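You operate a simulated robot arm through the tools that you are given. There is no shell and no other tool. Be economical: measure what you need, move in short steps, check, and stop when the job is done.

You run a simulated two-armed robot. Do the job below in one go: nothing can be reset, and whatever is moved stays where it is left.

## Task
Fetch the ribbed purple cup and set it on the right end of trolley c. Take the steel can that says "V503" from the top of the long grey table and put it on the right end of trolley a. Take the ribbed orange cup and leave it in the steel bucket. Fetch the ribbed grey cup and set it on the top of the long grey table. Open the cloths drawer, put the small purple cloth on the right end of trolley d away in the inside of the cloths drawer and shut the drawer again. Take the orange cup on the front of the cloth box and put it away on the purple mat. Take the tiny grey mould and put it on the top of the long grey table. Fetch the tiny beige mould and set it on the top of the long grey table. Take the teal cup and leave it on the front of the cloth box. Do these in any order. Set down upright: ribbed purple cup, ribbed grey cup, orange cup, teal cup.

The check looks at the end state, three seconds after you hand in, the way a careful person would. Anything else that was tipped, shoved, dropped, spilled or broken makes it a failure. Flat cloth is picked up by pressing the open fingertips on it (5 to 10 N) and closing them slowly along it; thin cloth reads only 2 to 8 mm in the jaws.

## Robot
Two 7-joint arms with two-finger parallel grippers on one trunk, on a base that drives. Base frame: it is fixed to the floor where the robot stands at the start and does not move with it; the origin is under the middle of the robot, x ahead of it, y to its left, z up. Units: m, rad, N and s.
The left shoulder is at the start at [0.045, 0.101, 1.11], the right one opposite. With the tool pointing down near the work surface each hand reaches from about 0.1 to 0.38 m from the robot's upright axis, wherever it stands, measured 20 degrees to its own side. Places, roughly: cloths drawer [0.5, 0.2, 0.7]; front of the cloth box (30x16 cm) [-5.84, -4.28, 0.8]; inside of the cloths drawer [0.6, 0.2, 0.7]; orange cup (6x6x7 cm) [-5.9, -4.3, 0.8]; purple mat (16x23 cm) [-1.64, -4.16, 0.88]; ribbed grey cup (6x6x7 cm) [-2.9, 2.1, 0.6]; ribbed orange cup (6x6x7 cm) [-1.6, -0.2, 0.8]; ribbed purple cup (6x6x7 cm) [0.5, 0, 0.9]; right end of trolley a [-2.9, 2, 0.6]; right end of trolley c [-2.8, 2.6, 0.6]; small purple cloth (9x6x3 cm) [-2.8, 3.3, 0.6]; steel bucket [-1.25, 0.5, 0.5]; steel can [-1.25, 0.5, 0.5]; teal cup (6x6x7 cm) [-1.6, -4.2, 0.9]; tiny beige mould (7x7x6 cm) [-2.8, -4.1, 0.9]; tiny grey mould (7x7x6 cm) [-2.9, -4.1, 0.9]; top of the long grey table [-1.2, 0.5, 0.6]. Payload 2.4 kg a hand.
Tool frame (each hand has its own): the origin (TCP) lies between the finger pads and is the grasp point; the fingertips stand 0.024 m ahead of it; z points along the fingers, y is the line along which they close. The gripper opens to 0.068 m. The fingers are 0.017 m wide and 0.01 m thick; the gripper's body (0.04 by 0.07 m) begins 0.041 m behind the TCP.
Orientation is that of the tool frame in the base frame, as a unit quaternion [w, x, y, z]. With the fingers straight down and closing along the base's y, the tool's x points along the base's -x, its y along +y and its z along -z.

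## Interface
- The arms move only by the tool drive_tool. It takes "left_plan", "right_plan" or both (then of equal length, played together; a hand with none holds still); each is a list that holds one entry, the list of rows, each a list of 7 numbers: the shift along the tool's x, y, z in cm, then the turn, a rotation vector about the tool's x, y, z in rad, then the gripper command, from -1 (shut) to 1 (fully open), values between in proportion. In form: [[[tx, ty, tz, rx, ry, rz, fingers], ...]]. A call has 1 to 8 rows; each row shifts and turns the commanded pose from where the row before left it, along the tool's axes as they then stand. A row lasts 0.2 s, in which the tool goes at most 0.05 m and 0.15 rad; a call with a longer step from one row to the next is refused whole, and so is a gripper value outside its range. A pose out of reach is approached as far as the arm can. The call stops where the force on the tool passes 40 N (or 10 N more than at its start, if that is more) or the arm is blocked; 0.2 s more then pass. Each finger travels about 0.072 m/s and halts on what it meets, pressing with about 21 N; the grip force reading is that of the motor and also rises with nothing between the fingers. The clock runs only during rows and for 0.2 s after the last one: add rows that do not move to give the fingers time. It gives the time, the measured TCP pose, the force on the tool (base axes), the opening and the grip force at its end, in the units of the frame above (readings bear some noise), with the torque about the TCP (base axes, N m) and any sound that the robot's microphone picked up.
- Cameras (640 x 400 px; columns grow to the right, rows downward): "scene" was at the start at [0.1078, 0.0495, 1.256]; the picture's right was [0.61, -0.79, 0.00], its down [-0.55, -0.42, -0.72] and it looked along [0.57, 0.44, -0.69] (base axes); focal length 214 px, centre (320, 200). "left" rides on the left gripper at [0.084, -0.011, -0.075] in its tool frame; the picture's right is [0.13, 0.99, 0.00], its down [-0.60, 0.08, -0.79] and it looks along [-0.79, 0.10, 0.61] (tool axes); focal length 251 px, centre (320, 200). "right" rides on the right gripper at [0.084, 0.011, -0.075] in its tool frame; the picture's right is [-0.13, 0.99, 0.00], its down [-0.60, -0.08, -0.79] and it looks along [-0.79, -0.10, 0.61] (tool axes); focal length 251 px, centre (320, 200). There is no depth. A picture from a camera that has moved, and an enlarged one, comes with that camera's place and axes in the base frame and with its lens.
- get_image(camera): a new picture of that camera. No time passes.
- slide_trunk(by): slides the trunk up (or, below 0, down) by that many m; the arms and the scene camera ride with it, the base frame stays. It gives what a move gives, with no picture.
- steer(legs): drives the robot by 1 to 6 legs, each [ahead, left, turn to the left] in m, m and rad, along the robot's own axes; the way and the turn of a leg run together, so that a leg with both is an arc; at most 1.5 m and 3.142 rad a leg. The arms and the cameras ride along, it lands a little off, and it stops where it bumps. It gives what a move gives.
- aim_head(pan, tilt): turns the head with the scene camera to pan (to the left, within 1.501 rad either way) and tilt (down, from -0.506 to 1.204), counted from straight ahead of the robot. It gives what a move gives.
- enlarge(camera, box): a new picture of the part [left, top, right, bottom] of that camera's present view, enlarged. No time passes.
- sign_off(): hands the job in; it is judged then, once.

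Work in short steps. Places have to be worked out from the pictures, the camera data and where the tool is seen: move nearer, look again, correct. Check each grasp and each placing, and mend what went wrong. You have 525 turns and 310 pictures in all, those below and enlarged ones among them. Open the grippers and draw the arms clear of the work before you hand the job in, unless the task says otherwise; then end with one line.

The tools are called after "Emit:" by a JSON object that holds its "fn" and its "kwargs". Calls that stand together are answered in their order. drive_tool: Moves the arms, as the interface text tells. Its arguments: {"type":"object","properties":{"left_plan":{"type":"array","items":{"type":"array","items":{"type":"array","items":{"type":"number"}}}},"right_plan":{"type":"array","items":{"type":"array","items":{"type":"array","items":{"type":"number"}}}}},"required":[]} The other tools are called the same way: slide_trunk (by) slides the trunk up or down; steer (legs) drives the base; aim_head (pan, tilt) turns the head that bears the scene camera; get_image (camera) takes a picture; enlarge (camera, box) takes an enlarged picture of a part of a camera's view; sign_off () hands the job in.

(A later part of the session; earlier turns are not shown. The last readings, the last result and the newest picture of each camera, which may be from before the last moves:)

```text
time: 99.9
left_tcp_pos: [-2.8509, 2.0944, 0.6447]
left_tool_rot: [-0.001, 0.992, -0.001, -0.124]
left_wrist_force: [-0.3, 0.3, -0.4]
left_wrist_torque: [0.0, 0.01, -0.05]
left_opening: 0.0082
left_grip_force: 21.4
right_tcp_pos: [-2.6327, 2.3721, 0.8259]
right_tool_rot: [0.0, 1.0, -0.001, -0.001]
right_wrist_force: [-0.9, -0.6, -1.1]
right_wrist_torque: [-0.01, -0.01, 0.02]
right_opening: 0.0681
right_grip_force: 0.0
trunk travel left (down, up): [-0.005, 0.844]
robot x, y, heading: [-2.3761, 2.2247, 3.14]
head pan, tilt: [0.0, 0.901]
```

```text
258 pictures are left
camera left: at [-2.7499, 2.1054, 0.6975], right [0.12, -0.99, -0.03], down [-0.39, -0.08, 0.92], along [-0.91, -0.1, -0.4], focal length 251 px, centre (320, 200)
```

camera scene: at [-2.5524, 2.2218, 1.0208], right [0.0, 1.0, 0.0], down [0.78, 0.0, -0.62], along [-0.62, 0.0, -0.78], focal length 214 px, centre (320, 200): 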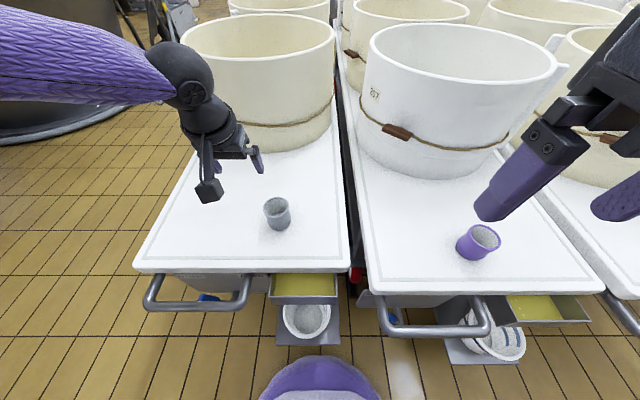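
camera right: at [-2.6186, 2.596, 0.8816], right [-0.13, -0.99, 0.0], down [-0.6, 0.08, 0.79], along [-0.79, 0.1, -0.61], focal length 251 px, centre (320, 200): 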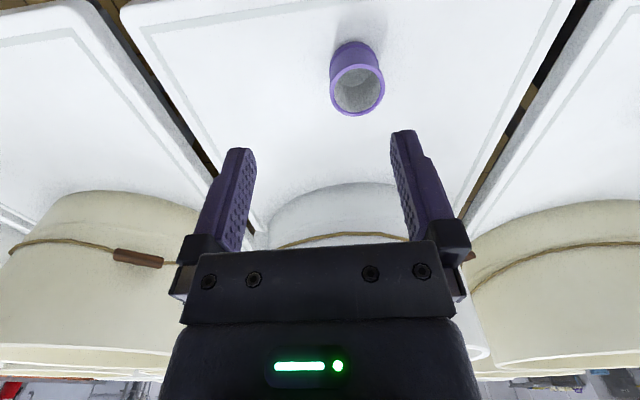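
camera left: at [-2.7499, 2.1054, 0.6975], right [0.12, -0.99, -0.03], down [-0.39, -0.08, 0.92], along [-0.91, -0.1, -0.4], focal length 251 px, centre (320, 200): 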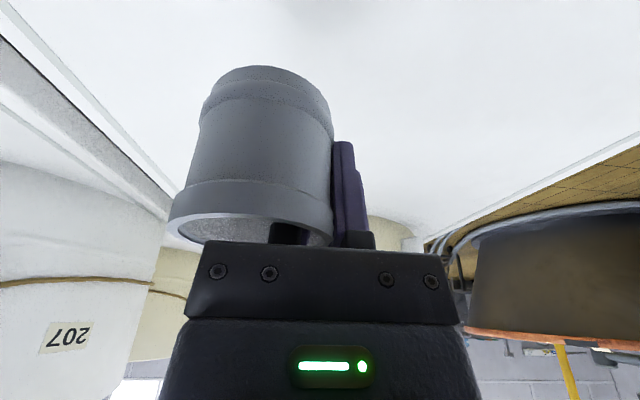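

Grey cup held. I raise the trunk, pull the hand in, and back away from the trolleys.

Emit:
{"fn": "slide_trunk", "kwargs": {"by": 0.3}}

Emit:
{"fn": "drive_tool", "kwargs": {"left_plan": [[[3.9, 0, -1, 0, 0, 0, -1], [3.9, 0, -1, 0, 0, 0, -1], [3.9, 0, -1, 0, 0, 0, -1], [3.9, 0, -1, 0, 0, 0, -1], [3.9, 0, -1, 0, 0, 0, -1]]]}}

Emit:
{"fn": "steer", "kwargs": {"legs": [[-0.8, 0, 0]]}}

Emit:
{"fn": "get_image", "kwargs": {"camera": "left"}}

```text
time: 102.9
left_tcp_pos: [-2.8459, 2.0943, 0.9695]
left_tool_rot: [0.0, 0.988, 0.0, -0.153]
left_wrist_force: [-0.3, 0.5, -1.5]
left_wrist_torque: [0.01, 0.0, -0.01]
left_opening: 0.0082
left_grip_force: 21.2
right_tcp_pos: [-2.6319, 2.3726, 1.1261]
right_tool_rot: [0.0, 1.0, -0.001, 0.0]
right_wrist_force: [0.8, 1.0, 1.4]
right_wrist_torque: [0.03, 0.01, 0.03]
right_opening: 0.0682
right_grip_force: 0.0
trunk travel left (down, up): [-0.305, 0.544]
robot x, y, heading: [-2.3755, 2.2247, 3.142]
head pan, tilt: [0.0, 0.901]
```

```text
time: 104.1
left_tcp_pos: [-2.6591, 2.0943, 0.9629]
left_tool_rot: [-0.001, 0.989, 0.0, -0.151]
left_wrist_force: [0.2, -0.4, -0.2]
left_wrist_torque: [-0.04, 0.01, 0.03]
left_opening: 0.0082
left_grip_force: 20.9
left hand out of reach, approached as far as the arm can: row 5
right_tcp_pos: [-2.6339, 2.3719, 1.1264]
right_tool_rot: [0.001, 1.0, 0.0, -0.001]
right_wrist_force: [-0.4, 0.2, 0.7]
right_wrist_torque: [0.0, -0.01, -0.03]
right_opening: 0.0678
right_grip_force: 0.1
trunk travel left (down, up): [-0.305, 0.544]
robot x, y, heading: [-2.3785, 2.2217, 3.137]
head pan, tilt: [0.0, 0.901]
```

```text
time: 108.4
left_tcp_pos: [-1.8491, 2.094, 0.9622]
left_tool_rot: [0.0, 0.988, 0.004, -0.151]
left_wrist_force: [0.0, -0.2, -0.3]
left_wrist_torque: [-0.01, 0.03, 0.02]
left_opening: 0.008
left_grip_force: 21.6
right_tcp_pos: [-1.8253, 2.3725, 1.1267]
right_tool_rot: [0.0, 1.0, 0.003, -0.002]
right_wrist_force: [0.2, 0.4, 0.7]
right_wrist_torque: [0.01, 0.01, 0.01]
right_opening: 0.0682
right_grip_force: 0.1
trunk travel left (down, up): [-0.305, 0.544]
robot x, y, heading: [-1.5673, 2.2234, -3.135]
head pan, tilt: [0.0, 0.901]
```

```text
257 pictures are left
camera left: at [-1.747, 2.1066, 1.0089], right [0.13, -0.99, -0.04], down [-0.34, -0.08, 0.94], along [-0.93, -0.11, -0.35], focal length 251 px, centre (320, 200)
```

left: 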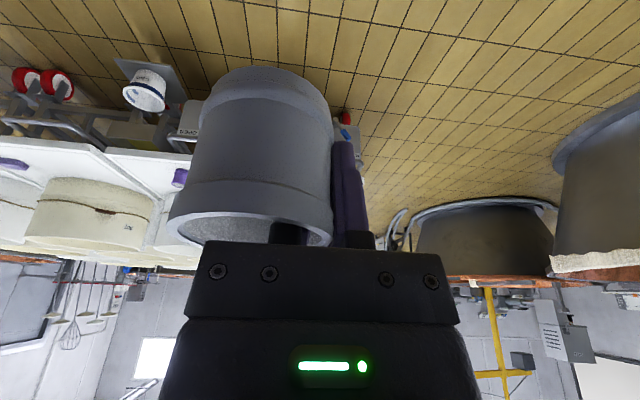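

I restore the grasp tilt (0.249), turn to face -y and drive to the long table.

Emit:
{"fn": "drive_tool", "kwargs": {"left_plan": [[[0, 0, 0, 0, 0.055, 0, -1], [0, 0, 0, 0, 0, 0, -1]]]}}

Emit:
{"fn": "steer", "kwargs": {"legs": [[0, 0, 1.565], [0.95, 0.22, 0]]}}

Emit:
{"fn": "get_image", "kwargs": {"camera": "scene"}}

```text
time: 109.0
left_tcp_pos: [-1.8497, 2.0939, 0.9626]
left_tool_rot: [0.001, 0.992, 0.004, -0.124]
left_wrist_force: [0.4, -0.1, -1.2]
left_wrist_torque: [0.0, -0.02, 0.01]
left_opening: 0.0082
left_grip_force: 21.5
right_tcp_pos: [-1.8242, 2.3712, 1.1263]
right_tool_rot: [0.002, 1.0, 0.003, -0.001]
right_wrist_force: [0.3, 0.0, 0.2]
right_wrist_torque: [-0.03, 0.01, 0.0]
right_opening: 0.0682
right_grip_force: 0.1
trunk travel left (down, up): [-0.305, 0.544]
robot x, y, heading: [-1.5655, 2.2272, -3.132]
head pan, tilt: [0.0, 0.901]
```

```text
time: 114.5
left_tcp_pos: [-1.395, 1.8979, 0.9622]
left_tool_rot: [0.093, 0.653, 0.747, -0.083]
left_wrist_force: [0.0, -0.2, -1.0]
left_wrist_torque: [0.01, -0.02, 0.02]
left_opening: 0.008
left_grip_force: 20.7
right_tcp_pos: [-1.6732, 1.8889, 1.1265]
right_tool_rot: [0.001, 0.658, 0.753, 0.001]
right_wrist_force: [0.7, -0.4, -0.3]
right_wrist_torque: [-0.03, 0.0, 0.0]
right_opening: 0.068
right_grip_force: 0.0
trunk travel left (down, up): [-0.305, 0.544]
robot x, y, heading: [-1.5586, 2.161, -1.438]
head pan, tilt: [0.0, 0.901]
stopped in leg 2: the robot was blocked; the commanded pose is now the measured one
```

```text
256 pictures are left
camera scene: at [-1.545, 2.0407, 1.2251], right [-0.99, -0.13, 0.0], down [-0.1, 0.78, -0.62], along [0.08, -0.62, -0.78], focal length 214 px, centre (320, 200)
```

scene: 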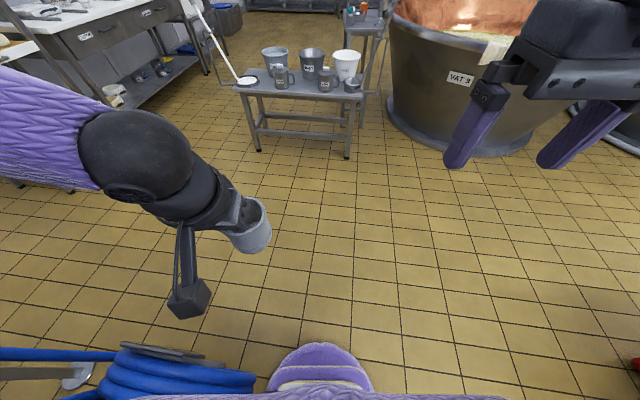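

Bumped near the blue hose on the left. I sidestep right, go ahead, then align.

Emit:
{"fn": "steer", "kwargs": {"legs": [[0, -0.1, 0], [0.8, 0, 0], [0, 0, -0.133], [0.22, 0.2, 0]]}}

Emit:
{"fn": "get_image", "kwargs": {"camera": "scene"}}

```text
time: 121.8
left_tcp_pos: [-1.2134, 0.8388, 0.962]
left_tool_rot: [0.088, 0.701, 0.702, -0.088]
left_wrist_force: [0.1, -0.9, 0.0]
left_wrist_torque: [-0.03, 0.02, -0.01]
left_opening: 0.0078
left_grip_force: 20.9
right_tcp_pos: [-1.4907, 0.8646, 1.1267]
right_tool_rot: [0.001, 0.705, 0.709, 0.0]
right_wrist_force: [-0.2, -0.3, -0.3]
right_wrist_torque: [0.0, 0.03, 0.0]
right_opening: 0.0681
right_grip_force: 0.0
trunk travel left (down, up): [-0.305, 0.544]
robot x, y, heading: [-1.3439, 1.1207, -1.565]
head pan, tilt: [0.0, 0.901]
```

```text
255 pictures are left
camera scene: at [-1.3439, 0.9981, 1.2251], right [-1.0, 0.0, 0.0], down [0.0, 0.78, -0.62], along [0.0, -0.62, -0.78], focal length 214 px, centre (320, 200)
```

scene: 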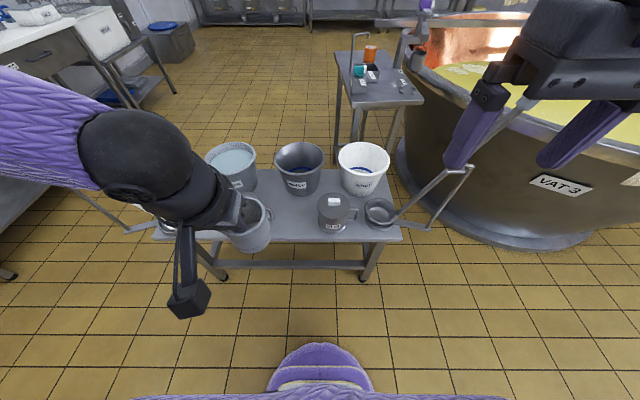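

Check the right-side stick clearance before advancing: pan head right.

Emit:
{"fn": "aim_head", "kwargs": {"pan": -0.7, "tilt": 0.5}}

Emit:
{"fn": "get_image", "kwargs": {"camera": "scene"}}

Emit:
{"fn": "get_image", "kwargs": {"camera": "right"}}

```text
time: 122.9
left_tcp_pos: [-1.2135, 0.8378, 0.9621]
left_tool_rot: [0.088, 0.7, 0.703, -0.088]
left_wrist_force: [-0.6, -0.1, -0.3]
left_wrist_torque: [0.01, -0.01, 0.01]
left_opening: 0.0081
left_grip_force: 21.1
right_tcp_pos: [-1.4911, 0.8624, 1.1259]
right_tool_rot: [0.001, 0.705, 0.709, 0.001]
right_wrist_force: [-0.2, -0.4, -0.2]
right_wrist_torque: [0.04, -0.01, -0.01]
right_opening: 0.068
right_grip_force: 0.0
trunk travel left (down, up): [-0.305, 0.544]
robot x, y, heading: [-1.3411, 1.1232, -1.564]
head pan, tilt: [-0.7, 0.499]
```

```text
254 pictures are left
camera scene: at [-1.4027, 1.0039, 1.2589], right [-0.77, 0.64, 0.0], down [0.31, 0.37, -0.88], along [-0.56, -0.67, -0.48], focal length 214 px, centre (320, 200)
```

scene: 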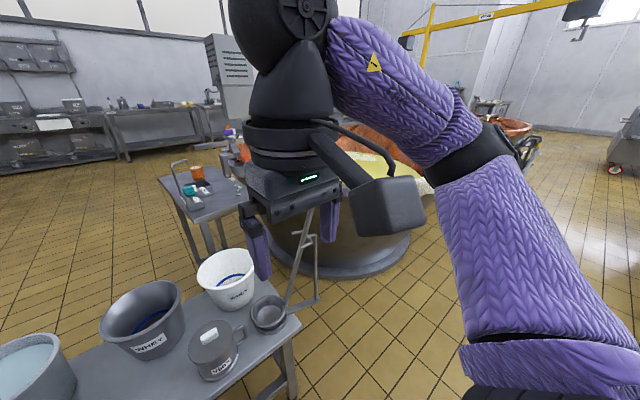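

```text
253 pictures are left
camera right: at [-1.4802, 0.9479, 1.201], right [0.99, -0.12, 0.0], down [-0.08, -0.6, 0.79], along [-0.1, -0.79, -0.61], focal length 251 px, centre (320, 200)
```

right: 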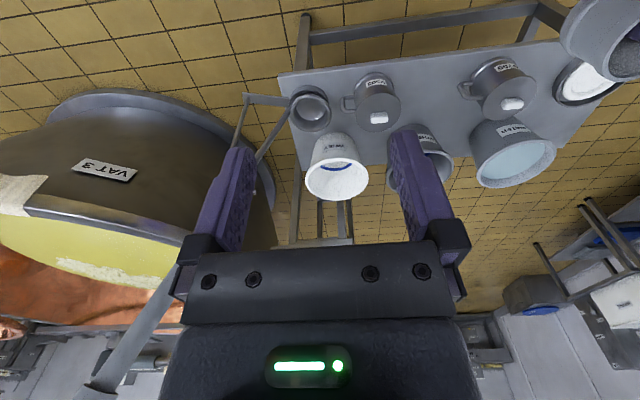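

The stick top is at about (-1.78, 0.62, 1.19). I shift left 7 cm and advance 0.2 m so the right elbow stays clear, then look.

Emit:
{"fn": "steer", "kwargs": {"legs": [[0, 0.075, 0], [0.18, 0, 0]]}}

Emit:
{"fn": "aim_head", "kwargs": {"pan": 0, "tilt": 1.0}}

Emit:
{"fn": "get_image", "kwargs": {"camera": "scene"}}

Emit:
{"fn": "get_image", "kwargs": {"camera": "left"}}

```text
time: 125.0
left_tcp_pos: [-1.1361, 0.6586, 0.962]
left_tool_rot: [0.087, 0.699, 0.704, -0.087]
left_wrist_force: [-1.1, 0.8, -1.1]
left_wrist_torque: [0.0, 0.0, 0.01]
left_opening: 0.0079
left_grip_force: 20.7
right_tcp_pos: [-1.4135, 0.6843, 1.1268]
right_tool_rot: [0.001, 0.705, 0.71, 0.001]
right_wrist_force: [0.6, -0.2, -0.5]
right_wrist_torque: [0.02, -0.02, 0.0]
right_opening: 0.068
right_grip_force: 0.2
trunk travel left (down, up): [-0.305, 0.544]
robot x, y, heading: [-1.2677, 0.9401, -1.562]
head pan, tilt: [-0.7, 0.499]
```

```text
time: 126.1
left_tcp_pos: [-1.1363, 0.6579, 0.9623]
left_tool_rot: [0.088, 0.699, 0.704, -0.087]
left_wrist_force: [0.3, -0.4, -1.0]
left_wrist_torque: [-0.05, -0.02, 0.04]
left_opening: 0.0078
left_grip_force: 20.9
right_tcp_pos: [-1.4132, 0.6843, 1.1252]
right_tool_rot: [0.002, 0.705, 0.709, 0.0]
right_wrist_force: [-0.4, -0.4, 0.3]
right_wrist_torque: [0.01, 0.02, 0.0]
right_opening: 0.0682
right_grip_force: 0.1
trunk travel left (down, up): [-0.305, 0.544]
robot x, y, heading: [-1.266, 0.9462, -1.562]
head pan, tilt: [0.0, 1.0]
```

```text
252 pictures are left
camera scene: at [-1.2673, 0.825, 1.2179], right [-1.0, -0.01, 0.0], down [-0.01, 0.84, -0.54], along [0.0, -0.54, -0.84], focal length 214 px, centre (320, 200)
```

scene: 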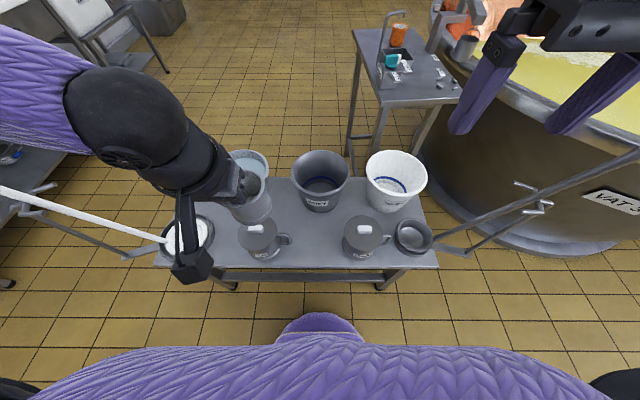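

```text
251 pictures are left
camera left: at [-1.1474, 0.7593, 1.0143], right [0.99, 0.13, -0.03], down [0.08, -0.39, 0.92], along [0.11, -0.91, -0.4], focal length 251 px, centre (320, 200)
```

left: 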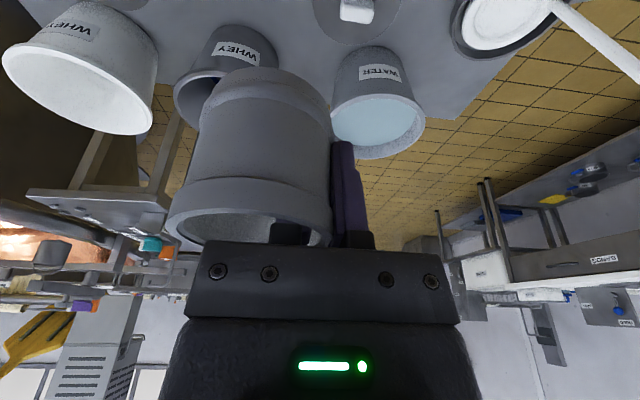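

Free gap for the cup between the cans is centred at x≈-1.26, y≈0.56. I move the left hand above it, then lower the trunk 0.2.

Emit:
{"fn": "drive_tool", "kwargs": {"left_plan": [[[-2.97, -3.1, 0.77, 0, 0, 0, -1], [-2.97, -3.1, 0.77, 0, 0, 0, -1], [-2.97, -3.1, 0.77, 0, 0, 0, -1], [0, 0, 0, 0, 0, 0, -1]]]}}

Emit:
{"fn": "slide_trunk", "kwargs": {"by": -0.2}}

Emit:
{"fn": "get_image", "kwargs": {"camera": "scene"}}

```text
time: 127.1
left_tcp_pos: [-1.2039, 0.5793, 0.9642]
left_tool_rot: [0.088, 0.699, 0.704, -0.089]
left_wrist_force: [-1.4, 0.6, -0.3]
left_wrist_torque: [0.01, 0.0, -0.01]
left_opening: 0.008
left_grip_force: 20.8
left hand out of reach, approached as far as the arm can: row 3
right_tcp_pos: [-1.4138, 0.6838, 1.1255]
right_tool_rot: [0.001, 0.705, 0.71, 0.0]
right_wrist_force: [0.6, 0.5, 0.4]
right_wrist_torque: [0.01, 0.0, 0.02]
right_opening: 0.0678
right_grip_force: 0.1
trunk travel left (down, up): [-0.305, 0.544]
robot x, y, heading: [-1.2683, 0.9435, -1.565]
head pan, tilt: [0.0, 1.0]
```

```text
time: 129.2
left_tcp_pos: [-1.2009, 0.5813, 0.765]
left_tool_rot: [0.088, 0.699, 0.704, -0.087]
left_wrist_force: [0.5, 1.3, -0.3]
left_wrist_torque: [0.0, 0.01, 0.0]
left_opening: 0.0077
left_grip_force: 20.6
right_tcp_pos: [-1.4154, 0.6845, 0.9254]
right_tool_rot: [0.001, 0.705, 0.709, -0.001]
right_wrist_force: [-0.4, -0.1, 0.1]
right_wrist_torque: [-0.02, -0.01, 0.01]
right_opening: 0.0681
right_grip_force: 0.2
trunk travel left (down, up): [-0.105, 0.744]
robot x, y, heading: [-1.2664, 0.9471, -1.563]
head pan, tilt: [0.0, 1.0]
```

```text
250 pictures are left
camera scene: at [-1.2669, 0.7718, 1.0136], right [-1.0, -0.01, 0.0], down [-0.01, 0.84, -0.54], along [0.0, -0.54, -0.84], focal length 214 px, centre (320, 200)
```

scene: 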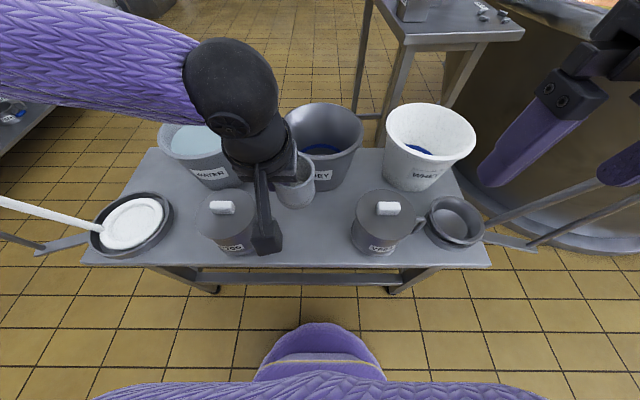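

Emit:
{"fn": "drive_tool", "kwargs": {"left_plan": [[[-1.45, -2.8, 0.37, 0, 0, 0, -1], [0.8, 0, 3.1, 0, 0, 0, -1], [0, 0, 0, 0, 0, 0, -1]]]}}

Emit:
{"fn": "get_image", "kwargs": {"camera": "scene"}}

Emit:
{"fn": "get_image", "kwargs": {"camera": "left"}}

```text
time: 130.1
left_tcp_pos: [-1.209, 0.5668, 0.7322]
left_tool_rot: [0.088, 0.699, 0.704, -0.088]
left_wrist_force: [0.5, -0.1, -0.7]
left_wrist_torque: [0.0, -0.02, 0.0]
left_opening: 0.0076
left_grip_force: 20.6
left hand out of reach, approached as far as the arm can: row 1
right_tcp_pos: [-1.414, 0.6833, 0.9254]
right_tool_rot: [0.001, 0.705, 0.709, 0.0]
right_wrist_force: [0.5, -0.4, 0.0]
right_wrist_torque: [-0.02, -0.01, 0.02]
right_opening: 0.068
right_grip_force: 0.0
trunk travel left (down, up): [-0.105, 0.744]
robot x, y, heading: [-1.2693, 0.9445, -1.564]
head pan, tilt: [0.0, 1.0]
```

```text
249 pictures are left
camera scene: at [-1.2669, 0.7717, 1.0135], right [-1.0, -0.01, 0.0], down [-0.01, 0.84, -0.54], along [0.0, -0.54, -0.84], focal length 214 px, centre (320, 200)
```

scene: 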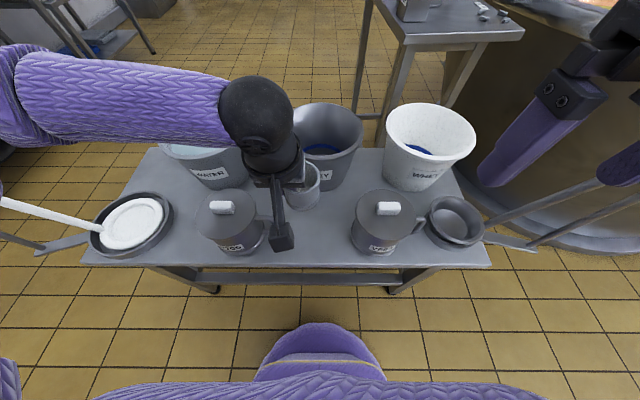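

```text
248 pictures are left
camera left: at [-1.2202, 0.6671, 0.7847], right [0.99, 0.13, -0.03], down [0.08, -0.39, 0.92], along [0.11, -0.91, -0.4], focal length 251 px, centre (320, 200)
```

left: 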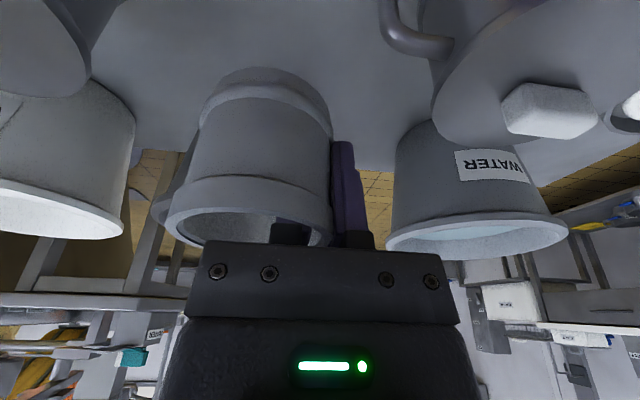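

I need ~2.5 cm more to the right; shift the base.

Emit:
{"fn": "steer", "kwargs": {"legs": [[0, -0.03, 0]]}}

Emit:
{"fn": "get_image", "kwargs": {"camera": "scene"}}

```text
time: 130.9
left_tcp_pos: [-1.2402, 0.567, 0.733]
left_tool_rot: [0.087, 0.699, 0.704, -0.088]
left_wrist_force: [0.5, -0.2, -0.4]
left_wrist_torque: [0.03, 0.0, -0.03]
left_opening: 0.0076
left_grip_force: 20.7
right_tcp_pos: [-1.4445, 0.6843, 0.9258]
right_tool_rot: [0.002, 0.706, 0.709, 0.0]
right_wrist_force: [-0.1, 0.4, -0.7]
right_wrist_torque: [0.02, -0.03, 0.01]
right_opening: 0.0679
right_grip_force: 0.1
trunk travel left (down, up): [-0.105, 0.744]
robot x, y, heading: [-1.2972, 0.9431, -1.565]
head pan, tilt: [0.0, 1.0]
```

```text
247 pictures are left
camera scene: at [-1.2972, 0.7715, 1.0135], right [-1.0, -0.01, 0.0], down [-0.01, 0.84, -0.54], along [0.0, -0.54, -0.84], focal length 214 px, centre (320, 200)
```

scene: 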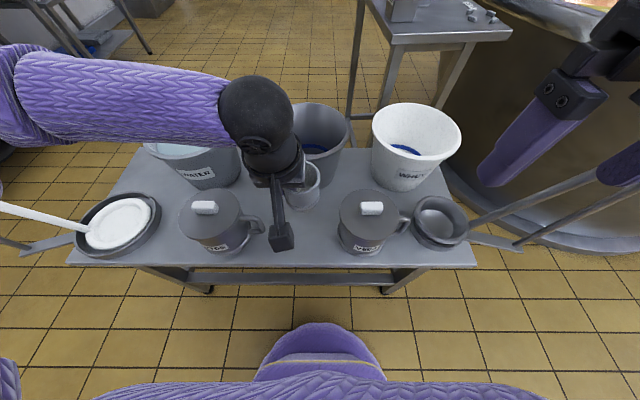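

Well-centred in the gap. Descend.

Emit:
{"fn": "drive_tool", "kwargs": {"left_plan": [[[0.74, 0, 2.9, 0, 0, 0, -1], [0.62, 0, 2.42, 0, 0, 0, -1], [0.25, 0, 0.97, 0, 0, 0, -1], [0, 0, 0, 0, 0, 0, -1]]]}}

Emit:
{"fn": "get_image", "kwargs": {"camera": "left"}}

```text
time: 131.9
left_tcp_pos: [-1.2286, 0.5674, 0.6728]
left_tool_rot: [0.088, 0.698, 0.705, -0.089]
left_wrist_force: [-0.5, 1.2, -0.4]
left_wrist_torque: [-0.04, -0.06, 0.01]
left_opening: 0.0079
left_grip_force: 21.2
left hand out of reach, approached as far as the arm can: row 2, 3
right_tcp_pos: [-1.4443, 0.6839, 0.9264]
right_tool_rot: [0.001, 0.706, 0.709, 0.0]
right_wrist_force: [-0.6, -0.6, 0.7]
right_wrist_torque: [0.01, -0.01, 0.01]
right_opening: 0.0679
right_grip_force: 0.0
trunk travel left (down, up): [-0.105, 0.744]
robot x, y, heading: [-1.2946, 0.9433, -1.569]
head pan, tilt: [0.0, 1.0]
```

```text
246 pictures are left
camera left: at [-1.2398, 0.6688, 0.7248], right [0.99, 0.13, -0.03], down [0.08, -0.39, 0.92], along [0.11, -0.91, -0.4], focal length 251 px, centre (320, 200)
```

left: 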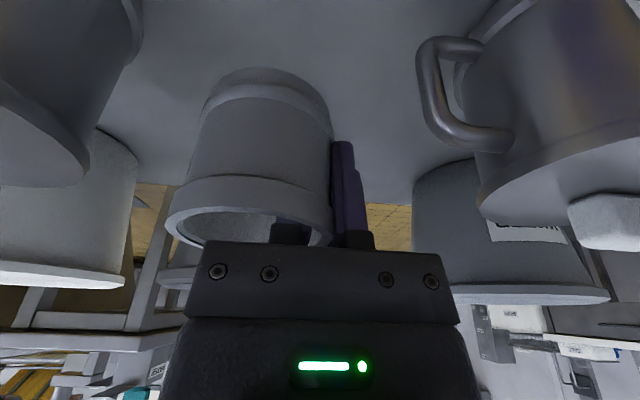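

Near reach limit; I raise the hand 6 cm, drop the trunk 8 cm to improve the posture.

Emit:
{"fn": "drive_tool", "kwargs": {"left_plan": [[[-0.74, 0, -2.9, 0, 0, 0, -1], [-0.74, 0, -2.9, 0, 0, 0, -1], [0, 0, 0, 0, 0, 0, -1]]]}}

Emit:
{"fn": "slide_trunk", "kwargs": {"by": -0.08}}

Emit:
{"fn": "get_image", "kwargs": {"camera": "scene"}}

```text
time: 132.7
left_tcp_pos: [-1.2286, 0.5677, 0.7323]
left_tool_rot: [0.088, 0.699, 0.704, -0.089]
left_wrist_force: [-0.4, 0.1, -0.6]
left_wrist_torque: [0.0, -0.06, -0.02]
left_opening: 0.0075
left_grip_force: 21.0
right_tcp_pos: [-1.4445, 0.6838, 0.9263]
right_tool_rot: [0.001, 0.705, 0.709, 0.001]
right_wrist_force: [-0.3, 0.4, -0.1]
right_wrist_torque: [0.03, 0.07, 0.01]
right_opening: 0.0683
right_grip_force: 0.0
trunk travel left (down, up): [-0.105, 0.744]
robot x, y, heading: [-1.2998, 0.9442, -1.569]
head pan, tilt: [0.0, 1.0]
```

```text
time: 133.9
left_tcp_pos: [-1.2287, 0.5687, 0.6517]
left_tool_rot: [0.087, 0.699, 0.704, -0.089]
left_wrist_force: [0.1, -0.6, -0.6]
left_wrist_torque: [-0.01, -0.04, 0.04]
left_opening: 0.0076
left_grip_force: 21.1
right_tcp_pos: [-1.4443, 0.6838, 0.8464]
right_tool_rot: [0.001, 0.705, 0.709, 0.0]
right_wrist_force: [-0.2, -0.3, 0.2]
right_wrist_torque: [0.02, -0.02, -0.01]
right_opening: 0.0679
right_grip_force: 0.0
trunk travel left (down, up): [-0.025, 0.824]
robot x, y, heading: [-1.2964, 0.9428, -1.568]
head pan, tilt: [0.0, 1.0]
```

```text
245 pictures are left
camera scene: at [-1.2971, 0.7431, 0.9301], right [-1.0, -0.01, 0.0], down [-0.01, 0.84, -0.54], along [0.0, -0.54, -0.84], focal length 214 px, centre (320, 200)
```

scene: 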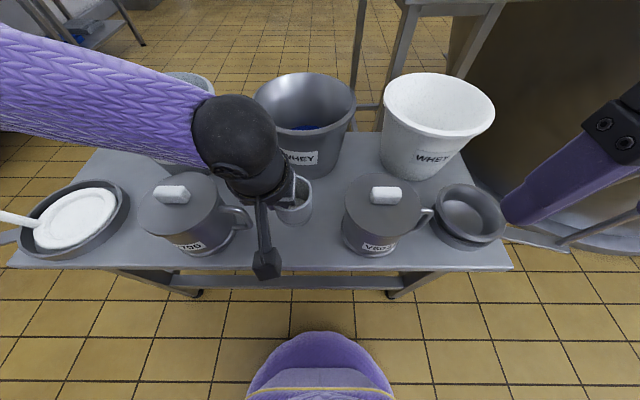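

Emit:
{"fn": "drive_tool", "kwargs": {"left_plan": [[[0.07, 0, 0.3, 0, 0, 0, -1], [0.07, 0, 0.3, 0, 0, 0, -1], [0, 0, 0, 0, 0, 0, -1]]]}}

Emit:
{"fn": "enlarge", "kwargs": {"camera": "scene", "box": [220, 150, 360, 250]}}

```text
time: 134.7
left_tcp_pos: [-1.2282, 0.5676, 0.6437]
left_tool_rot: [0.087, 0.699, 0.704, -0.088]
left_wrist_force: [-0.5, 0.3, -1.2]
left_wrist_torque: [-0.02, 0.02, 0.02]
left_opening: 0.0077
left_grip_force: 21.1
right_tcp_pos: [-1.4459, 0.6842, 0.8454]
right_tool_rot: [0.002, 0.705, 0.709, 0.0]
right_wrist_force: [0.2, -0.7, -0.3]
right_wrist_torque: [0.01, -0.03, 0.01]
right_opening: 0.0679
right_grip_force: 0.0
trunk travel left (down, up): [-0.025, 0.824]
robot x, y, heading: [-1.2978, 0.9426, -1.564]
head pan, tilt: [0.0, 1.0]
```

```text
4.00 times, centred on (290, 200) of scene
camera zoom: at [-1.2971, 0.7431, 0.9301], right [-1.0, -0.01, 0.0], down [-0.01, 0.84, -0.54], along [0.0, -0.54, -0.84], focal length 858 px, centre (440, 200)
```

zoom: 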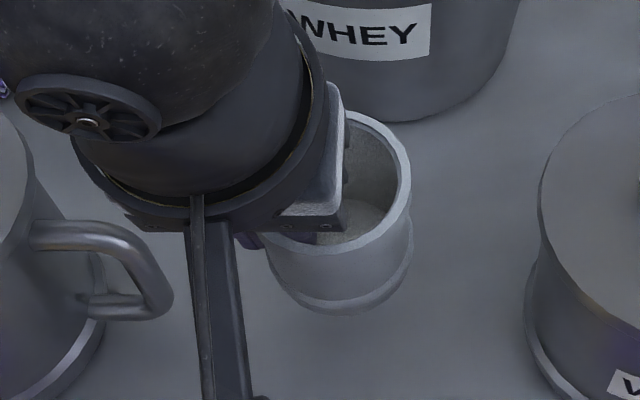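

Emit:
{"fn": "drive_tool", "kwargs": {"left_plan": [[[0.07, 0, 0.3, 0, 0, 0, -1], [0.07, 0, 0.3, 0, 0, 0, -1], [0, 0, 0, 0, 0, 0, -1]]]}}

```text
time: 135.5
left_tcp_pos: [-1.2284, 0.5685, 0.6393]
left_tool_rot: [0.088, 0.699, 0.705, -0.087]
left_wrist_force: [0.2, -0.3, -0.4]
left_wrist_torque: [-0.02, 0.0, 0.03]
left_opening: 0.0076
left_grip_force: 21.2
right_tcp_pos: [-1.4448, 0.6843, 0.8461]
right_tool_rot: [0.001, 0.704, 0.71, 0.0]
right_wrist_force: [-0.5, -0.6, -0.1]
right_wrist_torque: [-0.01, -0.02, -0.01]
right_opening: 0.0679
right_grip_force: 0.0
trunk travel left (down, up): [-0.025, 0.824]
robot x, y, heading: [-1.2974, 0.9449, -1.568]
head pan, tilt: [0.0, 1.0]
```

Emit:
{"fn": "drive_tool", "kwargs": {"left_plan": [[[0.07, 0, 0.3, 0, 0, 0, -1], [0.07, 0, 0.3, 0, 0, 0, -1], [0, 0, 0, 0, 0, 0, -1]]]}}

```text
time: 136.3
left_tcp_pos: [-1.2291, 0.5683, 0.6327]
left_tool_rot: [0.087, 0.699, 0.704, -0.088]
left_wrist_force: [-0.1, 0.0, -0.1]
left_wrist_torque: [0.01, 0.01, 0.04]
left_opening: 0.0074
left_grip_force: 21.6
right_tcp_pos: [-1.4447, 0.6846, 0.8458]
right_tool_rot: [0.001, 0.705, 0.709, 0.0]
right_wrist_force: [0.0, 0.5, -0.2]
right_wrist_torque: [-0.01, 0.02, 0.02]
right_opening: 0.068
right_grip_force: 0.0
trunk travel left (down, up): [-0.025, 0.824]
robot x, y, heading: [-1.2983, 0.938, -1.564]
head pan, tilt: [0.0, 1.0]
```

Emit:
{"fn": "drive_tool", "kwargs": {"left_plan": [[[0.07, 0, 0.3, 0, 0, 0, -1], [0.07, 0, 0.3, 0, 0, 0, -1], [0, 0, 0, 0, 0, 0, -1]]]}}

Emit:
{"fn": "enlarge", "kwargs": {"camera": "scene", "box": [220, 150, 360, 250]}}

```text
time: 137.1
left_tcp_pos: [-1.2281, 0.569, 0.6267]
left_tool_rot: [0.088, 0.699, 0.704, -0.087]
left_wrist_force: [-0.7, -0.8, -0.4]
left_wrist_torque: [0.02, 0.0, -0.01]
left_opening: 0.0076
left_grip_force: 20.9
right_tcp_pos: [-1.444, 0.6847, 0.8454]
right_tool_rot: [0.001, 0.705, 0.709, 0.0]
right_wrist_force: [-0.4, 0.4, 0.5]
right_wrist_torque: [0.01, -0.01, 0.02]
right_opening: 0.0681
right_grip_force: 0.0
trunk travel left (down, up): [-0.025, 0.824]
robot x, y, heading: [-1.2964, 0.9447, -1.563]
head pan, tilt: [0.0, 1.0]
```

```text
4.00 times, centred on (290, 200) of scene
camera zoom: at [-1.2971, 0.7431, 0.9301], right [-1.0, -0.01, 0.0], down [-0.01, 0.84, -0.54], along [0.0, -0.54, -0.84], focal length 858 px, centre (440, 200)
```

zoom: 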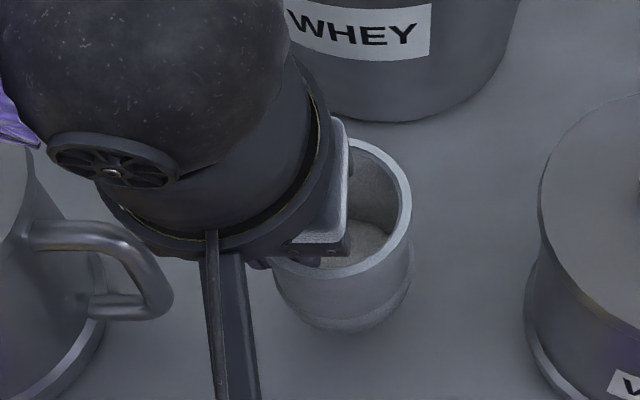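

Emit:
{"fn": "drive_tool", "kwargs": {"left_plan": [[[0.1, 0, 0.4, 0, 0, 0, -1], [0.1, 0, 0.4, 0, 0, 0, -1], [0, 0, 0, 0, 0, 0, -1]]]}}

```text
time: 137.9
left_tcp_pos: [-1.2287, 0.5687, 0.6183]
left_tool_rot: [0.088, 0.699, 0.704, -0.088]
left_wrist_force: [-0.2, -0.8, -1.5]
left_wrist_torque: [-0.02, -0.05, 0.0]
left_opening: 0.0075
left_grip_force: 21.5
right_tcp_pos: [-1.444, 0.6844, 0.8465]
right_tool_rot: [0.001, 0.705, 0.71, -0.001]
right_wrist_force: [-0.4, 1.1, -0.1]
right_wrist_torque: [-0.01, 0.02, 0.0]
right_opening: 0.0682
right_grip_force: 0.0
trunk travel left (down, up): [-0.025, 0.824]
robot x, y, heading: [-1.2965, 0.9448, -1.568]
head pan, tilt: [0.0, 1.0]
```

Emit:
{"fn": "drive_tool", "kwargs": {"left_plan": [[[0.1, 0, 0.4, 0, 0, 0, -1], [0.1, 0, 0.4, 0, 0, 0, -1], [0, 0, 0, 0, 0, 0, -1]]]}}

```text
time: 138.7
left_tcp_pos: [-1.2278, 0.5678, 0.6101]
left_tool_rot: [0.087, 0.699, 0.704, -0.087]
left_wrist_force: [0.6, 0.4, -2.0]
left_wrist_torque: [0.02, -0.01, -0.01]
left_opening: 0.007
left_grip_force: 20.7
right_tcp_pos: [-1.4447, 0.6841, 0.8458]
right_tool_rot: [0.001, 0.704, 0.71, 0.0]
right_wrist_force: [-0.1, -0.1, -0.5]
right_wrist_torque: [0.0, -0.03, -0.01]
right_opening: 0.0679
right_grip_force: 0.0
trunk travel left (down, up): [-0.025, 0.824]
robot x, y, heading: [-1.3002, 0.9413, -1.565]
head pan, tilt: [0.0, 1.0]
```

Emit:
{"fn": "get_image", "kwargs": {"camera": "left"}}

Emit:
{"fn": "enlarge", "kwargs": {"camera": "scene", "box": [220, 150, 360, 250]}}

```text
242 pictures are left
camera left: at [-1.2396, 0.6683, 0.6629], right [0.99, 0.13, -0.03], down [0.08, -0.39, 0.92], along [0.11, -0.91, -0.4], focal length 251 px, centre (320, 200)
```

left: 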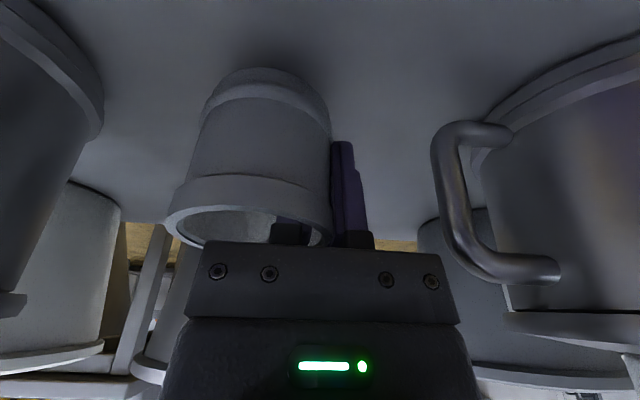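

```text
4.00 times, centred on (290, 200) of scene
camera zoom: at [-1.2971, 0.7431, 0.9301], right [-1.0, -0.01, 0.0], down [-0.01, 0.84, -0.54], along [0.0, -0.54, -0.84], focal length 858 px, centre (440, 200)
```

zoom: 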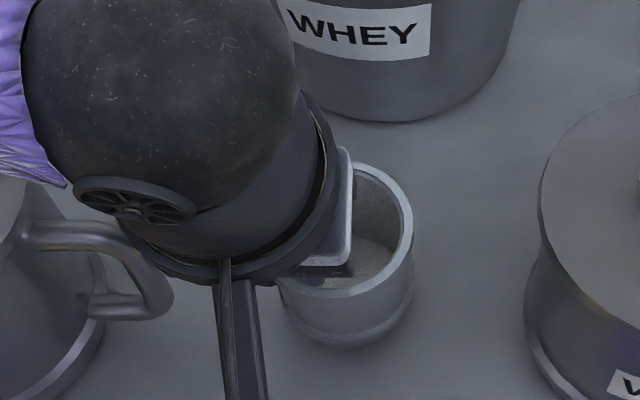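

Emit:
{"fn": "drive_tool", "kwargs": {"left_plan": [[[0.07, 0, 0.3, 0, 0, 0, -1], [0.07, 0, 0.3, 0, 0, 0, -1], [0, 0, 0, 0, 0, 0, -1]]]}}

```text
time: 139.5
left_tcp_pos: [-1.2289, 0.5685, 0.6039]
left_tool_rot: [0.088, 0.7, 0.704, -0.088]
left_wrist_force: [-0.1, -0.8, -1.5]
left_wrist_torque: [-0.03, 0.0, 0.02]
left_opening: 0.0075
left_grip_force: 20.7
right_tcp_pos: [-1.4449, 0.6846, 0.8459]
right_tool_rot: [0.001, 0.705, 0.709, 0.0]
right_wrist_force: [0.2, 0.2, 0.0]
right_wrist_torque: [-0.01, 0.01, 0.03]
right_opening: 0.0681
right_grip_force: 0.1
trunk travel left (down, up): [-0.025, 0.824]
robot x, y, heading: [-1.2974, 0.9451, -1.571]
head pan, tilt: [0.0, 1.0]
```

Emit:
{"fn": "drive_tool", "kwargs": {"left_plan": [[[0.07, 0, 0.3, 0, 0, 0, -1], [0.07, 0, 0.3, 0, 0, 0, -1], [0, 0, 0, 0, 0, 0, -1]]]}}

```text
time: 140.3
left_tcp_pos: [-1.2283, 0.5673, 0.5982]
left_tool_rot: [0.088, 0.7, 0.703, -0.089]
left_wrist_force: [3.1, -2.1, 17.4]
left_wrist_torque: [0.29, 0.32, 0.01]
left_opening: 0.0078
left_grip_force: 21.2
right_tcp_pos: [-1.4447, 0.6853, 0.8475]
right_tool_rot: [0.001, 0.705, 0.71, 0.0]
right_wrist_force: [-0.5, -0.7, 0.6]
right_wrist_torque: [-0.01, -0.04, -0.02]
right_opening: 0.0681
right_grip_force: 0.1
trunk travel left (down, up): [-0.025, 0.824]
robot x, y, heading: [-1.2976, 0.9424, -1.564]
head pan, tilt: [0.0, 1.0]
```

Contact (table top ≈0.54). Relieve slightly and open.

Emit:
{"fn": "drive_tool", "kwargs": {"left_plan": [[[-0.04, 0, -0.15, 0, 0, 0, -1], [0, 0, 0, 0, 0, 0, -0.6], [0, 0, 0, 0, 0, 0, -0.4], [0, 0, 0, 0, 0, 0, -0.2], [0, 0, 0, 0, 0, 0, -0.1], [0, 0, 0, 0, 0, 0, -0.1]]]}}

Emit:
{"fn": "get_image", "kwargs": {"camera": "left"}}

```text
time: 141.7
left_tcp_pos: [-1.2278, 0.5683, 0.599]
left_tool_rot: [0.089, 0.699, 0.704, -0.087]
left_wrist_force: [-0.6, 0.8, -0.1]
left_wrist_torque: [-0.01, -0.01, 0.0]
left_opening: 0.0306
left_grip_force: 0.0
right_tcp_pos: [-1.4442, 0.6842, 0.8468]
right_tool_rot: [0.001, 0.705, 0.71, 0.0]
right_wrist_force: [-0.9, 0.4, -1.1]
right_wrist_torque: [0.0, -0.01, -0.01]
right_opening: 0.068
right_grip_force: 0.0
trunk travel left (down, up): [-0.025, 0.824]
robot x, y, heading: [-1.2968, 0.9442, -1.566]
head pan, tilt: [0.0, 1.0]
```

```text
240 pictures are left
camera left: at [-1.2392, 0.668, 0.6512], right [0.99, 0.13, -0.03], down [0.08, -0.39, 0.92], along [0.11, -0.91, -0.4], focal length 251 px, centre (320, 200)
```

left: 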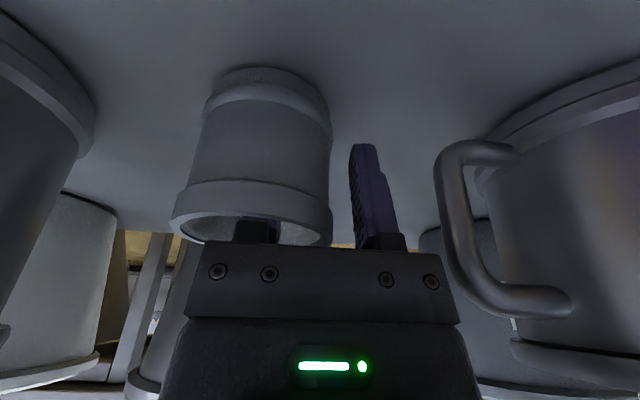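

Released; lift vertically out (tilted tool, straight world-up).

Emit:
{"fn": "drive_tool", "kwargs": {"left_plan": [[[-0.5, 0, -1.94, 0, 0, 0, -0.1], [-0.74, 0, -2.9, 0, 0, 0, -0.1], [-0.99, 0, -3.88, 0, 0, 0, -0.1], [-0.99, 0, -3.88, 0, 0, 0, -0.1], [-0.99, 0, -3.88, 0, 0, 0, -0.1], [-0.99, 0, -3.88, 0, 0, 0, 1]]]}}

Emit:
{"fn": "get_image", "kwargs": {"camera": "left"}}

```text
time: 143.1
left_tcp_pos: [-1.2279, 0.5673, 0.8094]
left_tool_rot: [0.087, 0.7, 0.704, -0.088]
left_wrist_force: [0.1, -0.6, -0.1]
left_wrist_torque: [0.01, 0.0, 0.01]
left_opening: 0.068
left_grip_force: 0.1
right_tcp_pos: [-1.4443, 0.6843, 0.8453]
right_tool_rot: [0.002, 0.705, 0.709, -0.001]
right_wrist_force: [-0.5, -0.3, -0.1]
right_wrist_torque: [-0.02, 0.05, 0.0]
right_opening: 0.0677
right_grip_force: 0.1
trunk travel left (down, up): [-0.025, 0.824]
robot x, y, heading: [-1.3003, 0.9433, -1.566]
head pan, tilt: [0.0, 1.0]
```

```text
239 pictures are left
camera left: at [-1.2386, 0.6672, 0.8615], right [0.99, 0.13, -0.03], down [0.08, -0.39, 0.92], along [0.11, -0.91, -0.4], focal length 251 px, centre (320, 200)
```

left: 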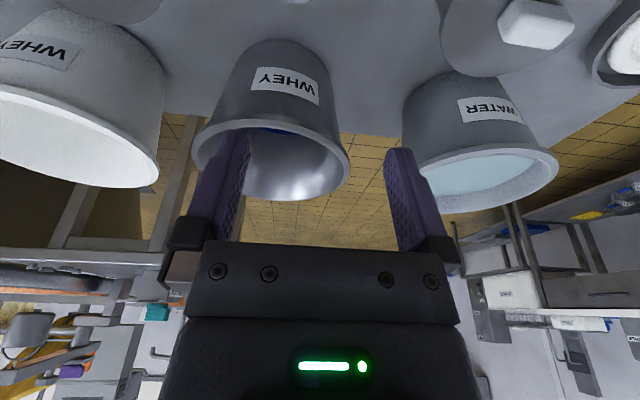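

Retract left hand up/left, and take a closer look at V503 with the right camera.

Emit:
{"fn": "drive_tool", "kwargs": {"left_plan": [[[2.9, 2, -1.5, 0, 0.08, 0, 1], [2.9, 2, -1.5, 0, 0.08, 0, 1], [2.9, 2, -1.5, 0, 0.09, 0, 1], [2.9, 2, -1.5, 0, 0, 0, 1]]]}}

Emit:
{"fn": "get_image", "kwargs": {"camera": "right"}}

Emit:
{"fn": "get_image", "kwargs": {"camera": "scene"}}

```text
time: 144.1
left_tcp_pos: [-1.1468, 0.6906, 0.8539]
left_tool_rot: [-0.001, 0.705, 0.709, 0.0]
left_wrist_force: [0.1, -0.1, -0.1]
left_wrist_torque: [0.02, 0.01, 0.03]
left_opening: 0.068
left_grip_force: 0.1
right_tcp_pos: [-1.4442, 0.6836, 0.8463]
right_tool_rot: [0.001, 0.705, 0.709, 0.001]
right_wrist_force: [-0.2, -1.0, 0.0]
right_wrist_torque: [0.0, 0.04, -0.04]
right_opening: 0.0682
right_grip_force: 0.0
trunk travel left (down, up): [-0.025, 0.824]
robot x, y, heading: [-1.2972, 0.9466, -1.565]
head pan, tilt: [0.0, 1.0]
```

```text
238 pictures are left
camera right: at [-1.4337, 0.7682, 0.9209], right [0.99, -0.12, 0.0], down [-0.08, -0.6, 0.79], along [-0.1, -0.79, -0.61], focal length 251 px, centre (320, 200)
```

right: 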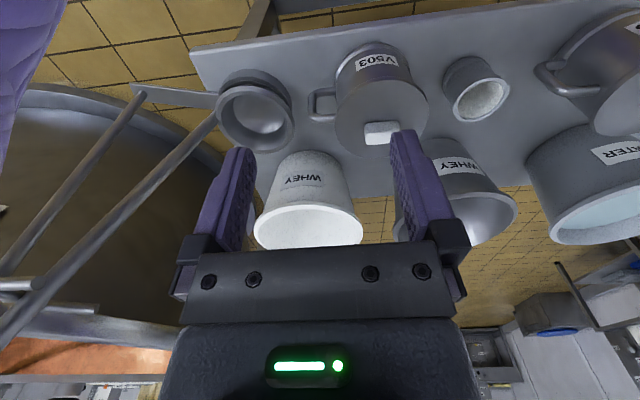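

```text
237 pictures are left
camera scene: at [-1.2972, 0.743, 0.9301], right [-1.0, -0.01, 0.0], down [-0.01, 0.84, -0.54], along [0.0, -0.54, -0.84], focal length 214 px, centre (320, 200)
```

scene: 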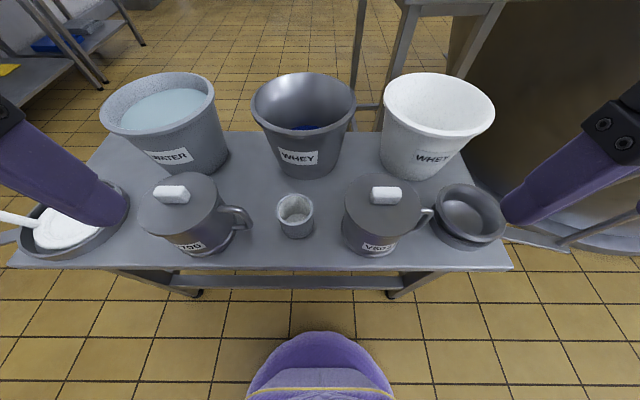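

Grey cup stands upright. Knob of V503 at (-1.387, 0.580, top ≈0.69). Move right hand above it.

Emit:
{"fn": "drive_tool", "kwargs": {"right_plan": [[[-3.5, 1.9, 2, 0, 0, 0, 1], [-3.5, 1.9, 3, 0, 0, 0, 1], [-3.4, 1.9, 3, 0, 0, 0, 1], [0, 0, 2, 0, 0, 0, 1], [0, 0, 0, 0, 0, 0, 1]]]}}

Emit:
{"fn": "get_image", "kwargs": {"camera": "right"}}

Emit:
{"fn": "enlarge", "kwargs": {"camera": "scene", "box": [320, 130, 460, 260]}}

```text
time: 145.3
left_tcp_pos: [-1.1485, 0.6909, 0.8549]
left_tool_rot: [-0.001, 0.705, 0.709, 0.0]
left_wrist_force: [0.3, 0.0, -0.5]
left_wrist_torque: [-0.04, -0.03, 0.02]
left_opening: 0.0679
left_grip_force: 0.1
right_tcp_pos: [-1.3867, 0.5818, 0.7431]
right_tool_rot: [0.001, 0.705, 0.709, 0.0]
right_wrist_force: [0.1, -0.2, 0.8]
right_wrist_torque: [0.01, 0.0, -0.01]
right_opening: 0.0681
right_grip_force: 0.1
trunk travel left (down, up): [-0.025, 0.824]
robot x, y, heading: [-1.294, 0.9433, -1.572]
head pan, tilt: [0.0, 1.0]
```

```text
236 pictures are left
camera right: at [-1.3753, 0.6656, 0.8186], right [0.99, -0.12, 0.0], down [-0.08, -0.6, 0.79], along [-0.1, -0.79, -0.61], focal length 251 px, centre (320, 200)
```

right: 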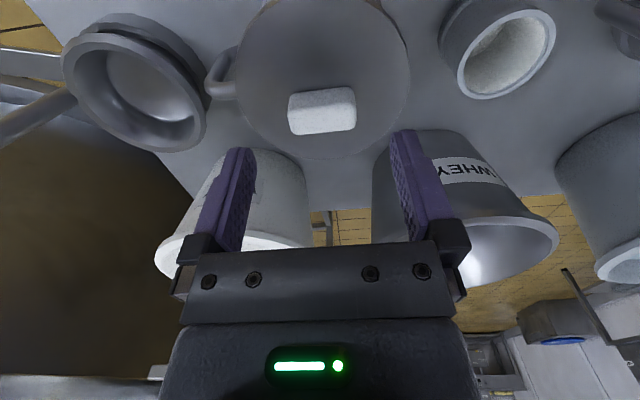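

```text
3.08 times, centred on (390, 195) of scene
camera zoom: at [-1.2971, 0.7431, 0.9301], right [-1.0, -0.01, 0.0], down [-0.01, 0.84, -0.54], along [0.0, -0.54, -0.84], focal length 660 px, centre (105, 215)
```

zoom: 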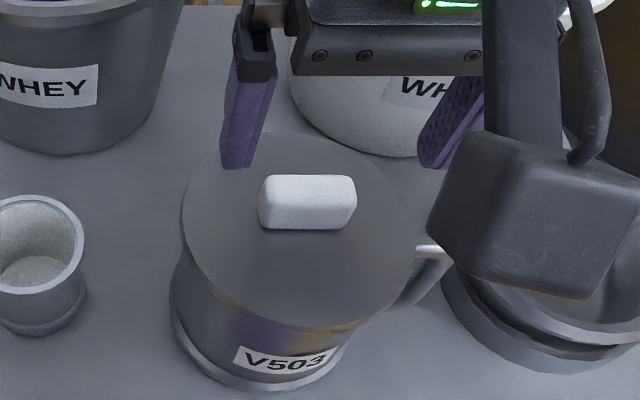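

Knob centred at (-1.385, 0.578). Descend around it carefully.

Emit:
{"fn": "drive_tool", "kwargs": {"right_plan": [[[-0.4, 0.1, 2, 0, 0, 0, 1], [0, 0, 1, 0, 0, 0, 1], [0, 0, 0.5, 0, 0, 0, 1], [0, 0, 0, 0, 0, 0, 1]]]}}

Emit:
{"fn": "get_image", "kwargs": {"camera": "right"}}

```text
time: 146.3
left_tcp_pos: [-1.1482, 0.6903, 0.8551]
left_tool_rot: [-0.001, 0.704, 0.71, 0.0]
left_wrist_force: [-0.1, 1.3, -0.4]
left_wrist_torque: [0.0, 0.01, 0.01]
left_opening: 0.068
left_grip_force: 0.1
right_tcp_pos: [-1.3858, 0.5758, 0.7101]
right_tool_rot: [0.001, 0.704, 0.71, 0.0]
right_wrist_force: [-0.6, 0.0, 0.4]
right_wrist_torque: [0.0, 0.0, -0.01]
right_opening: 0.068
right_grip_force: 0.1
trunk travel left (down, up): [-0.025, 0.824]
robot x, y, heading: [-1.2957, 0.944, -1.569]
head pan, tilt: [0.0, 1.0]
```

```text
234 pictures are left
camera right: at [-1.3745, 0.6612, 0.7854], right [0.99, -0.12, 0.0], down [-0.08, -0.6, 0.79], along [-0.1, -0.79, -0.61], focal length 251 px, centre (320, 200)
```

right: 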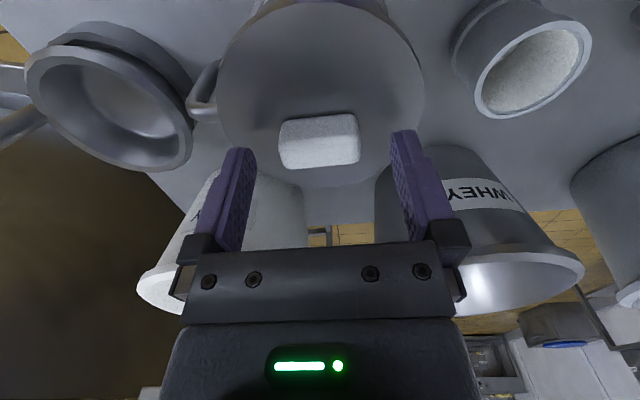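

Emit:
{"fn": "drive_tool", "kwargs": {"right_plan": [[[0, 0, 0.5, 0, 0, 0, 1], [0, 0, 0.5, 0, 0, 0, 1], [0, 0, 0, 0, 0, 0, 1]]]}}

Emit:
{"fn": "drive_tool", "kwargs": {"right_plan": [[[0, 0, 0.3, 0, 0, 0, 1], [0, 0, 0, 0, 0, 0, 1]]]}}

Emit:
{"fn": "get_image", "kwargs": {"camera": "right"}}

```text
time: 147.1
left_tcp_pos: [-1.1486, 0.6904, 0.8548]
left_tool_rot: [-0.002, 0.705, 0.709, 0.0]
left_wrist_force: [-0.2, -0.4, -0.7]
left_wrist_torque: [-0.04, 0.0, -0.03]
left_opening: 0.0681
left_grip_force: 0.0
right_tcp_pos: [-1.3847, 0.5768, 0.702]
right_tool_rot: [0.001, 0.705, 0.709, 0.0]
right_wrist_force: [-0.8, 0.2, -0.4]
right_wrist_torque: [0.0, 0.02, 0.01]
right_opening: 0.068
right_grip_force: 0.1
trunk travel left (down, up): [-0.025, 0.824]
robot x, y, heading: [-1.2981, 0.9404, -1.567]
head pan, tilt: [0.0, 1.0]
```

```text
time: 147.7
left_tcp_pos: [-1.1485, 0.6909, 0.8544]
left_tool_rot: [-0.002, 0.705, 0.71, 0.001]
left_wrist_force: [-0.5, 0.2, -0.1]
left_wrist_torque: [0.01, -0.03, -0.02]
left_opening: 0.0679
left_grip_force: 0.1
right_tcp_pos: [-1.3848, 0.5773, 0.6987]
right_tool_rot: [0.001, 0.704, 0.71, 0.0]
right_wrist_force: [0.9, 0.1, -0.8]
right_wrist_torque: [0.0, 0.02, 0.0]
right_opening: 0.0681
right_grip_force: 0.1
trunk travel left (down, up): [-0.025, 0.824]
robot x, y, heading: [-1.2973, 0.9445, -1.569]
head pan, tilt: [0.0, 1.0]
```

```text
233 pictures are left
camera right: at [-1.3744, 0.6606, 0.7737], right [0.99, -0.12, 0.0], down [-0.08, -0.6, 0.79], along [-0.1, -0.79, -0.61], focal length 251 px, centre (320, 200)
```

right: 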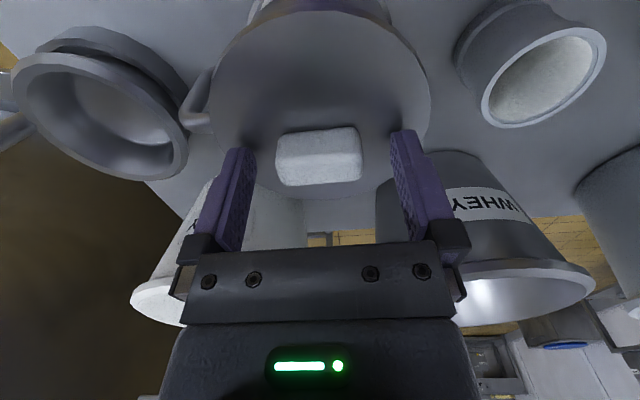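

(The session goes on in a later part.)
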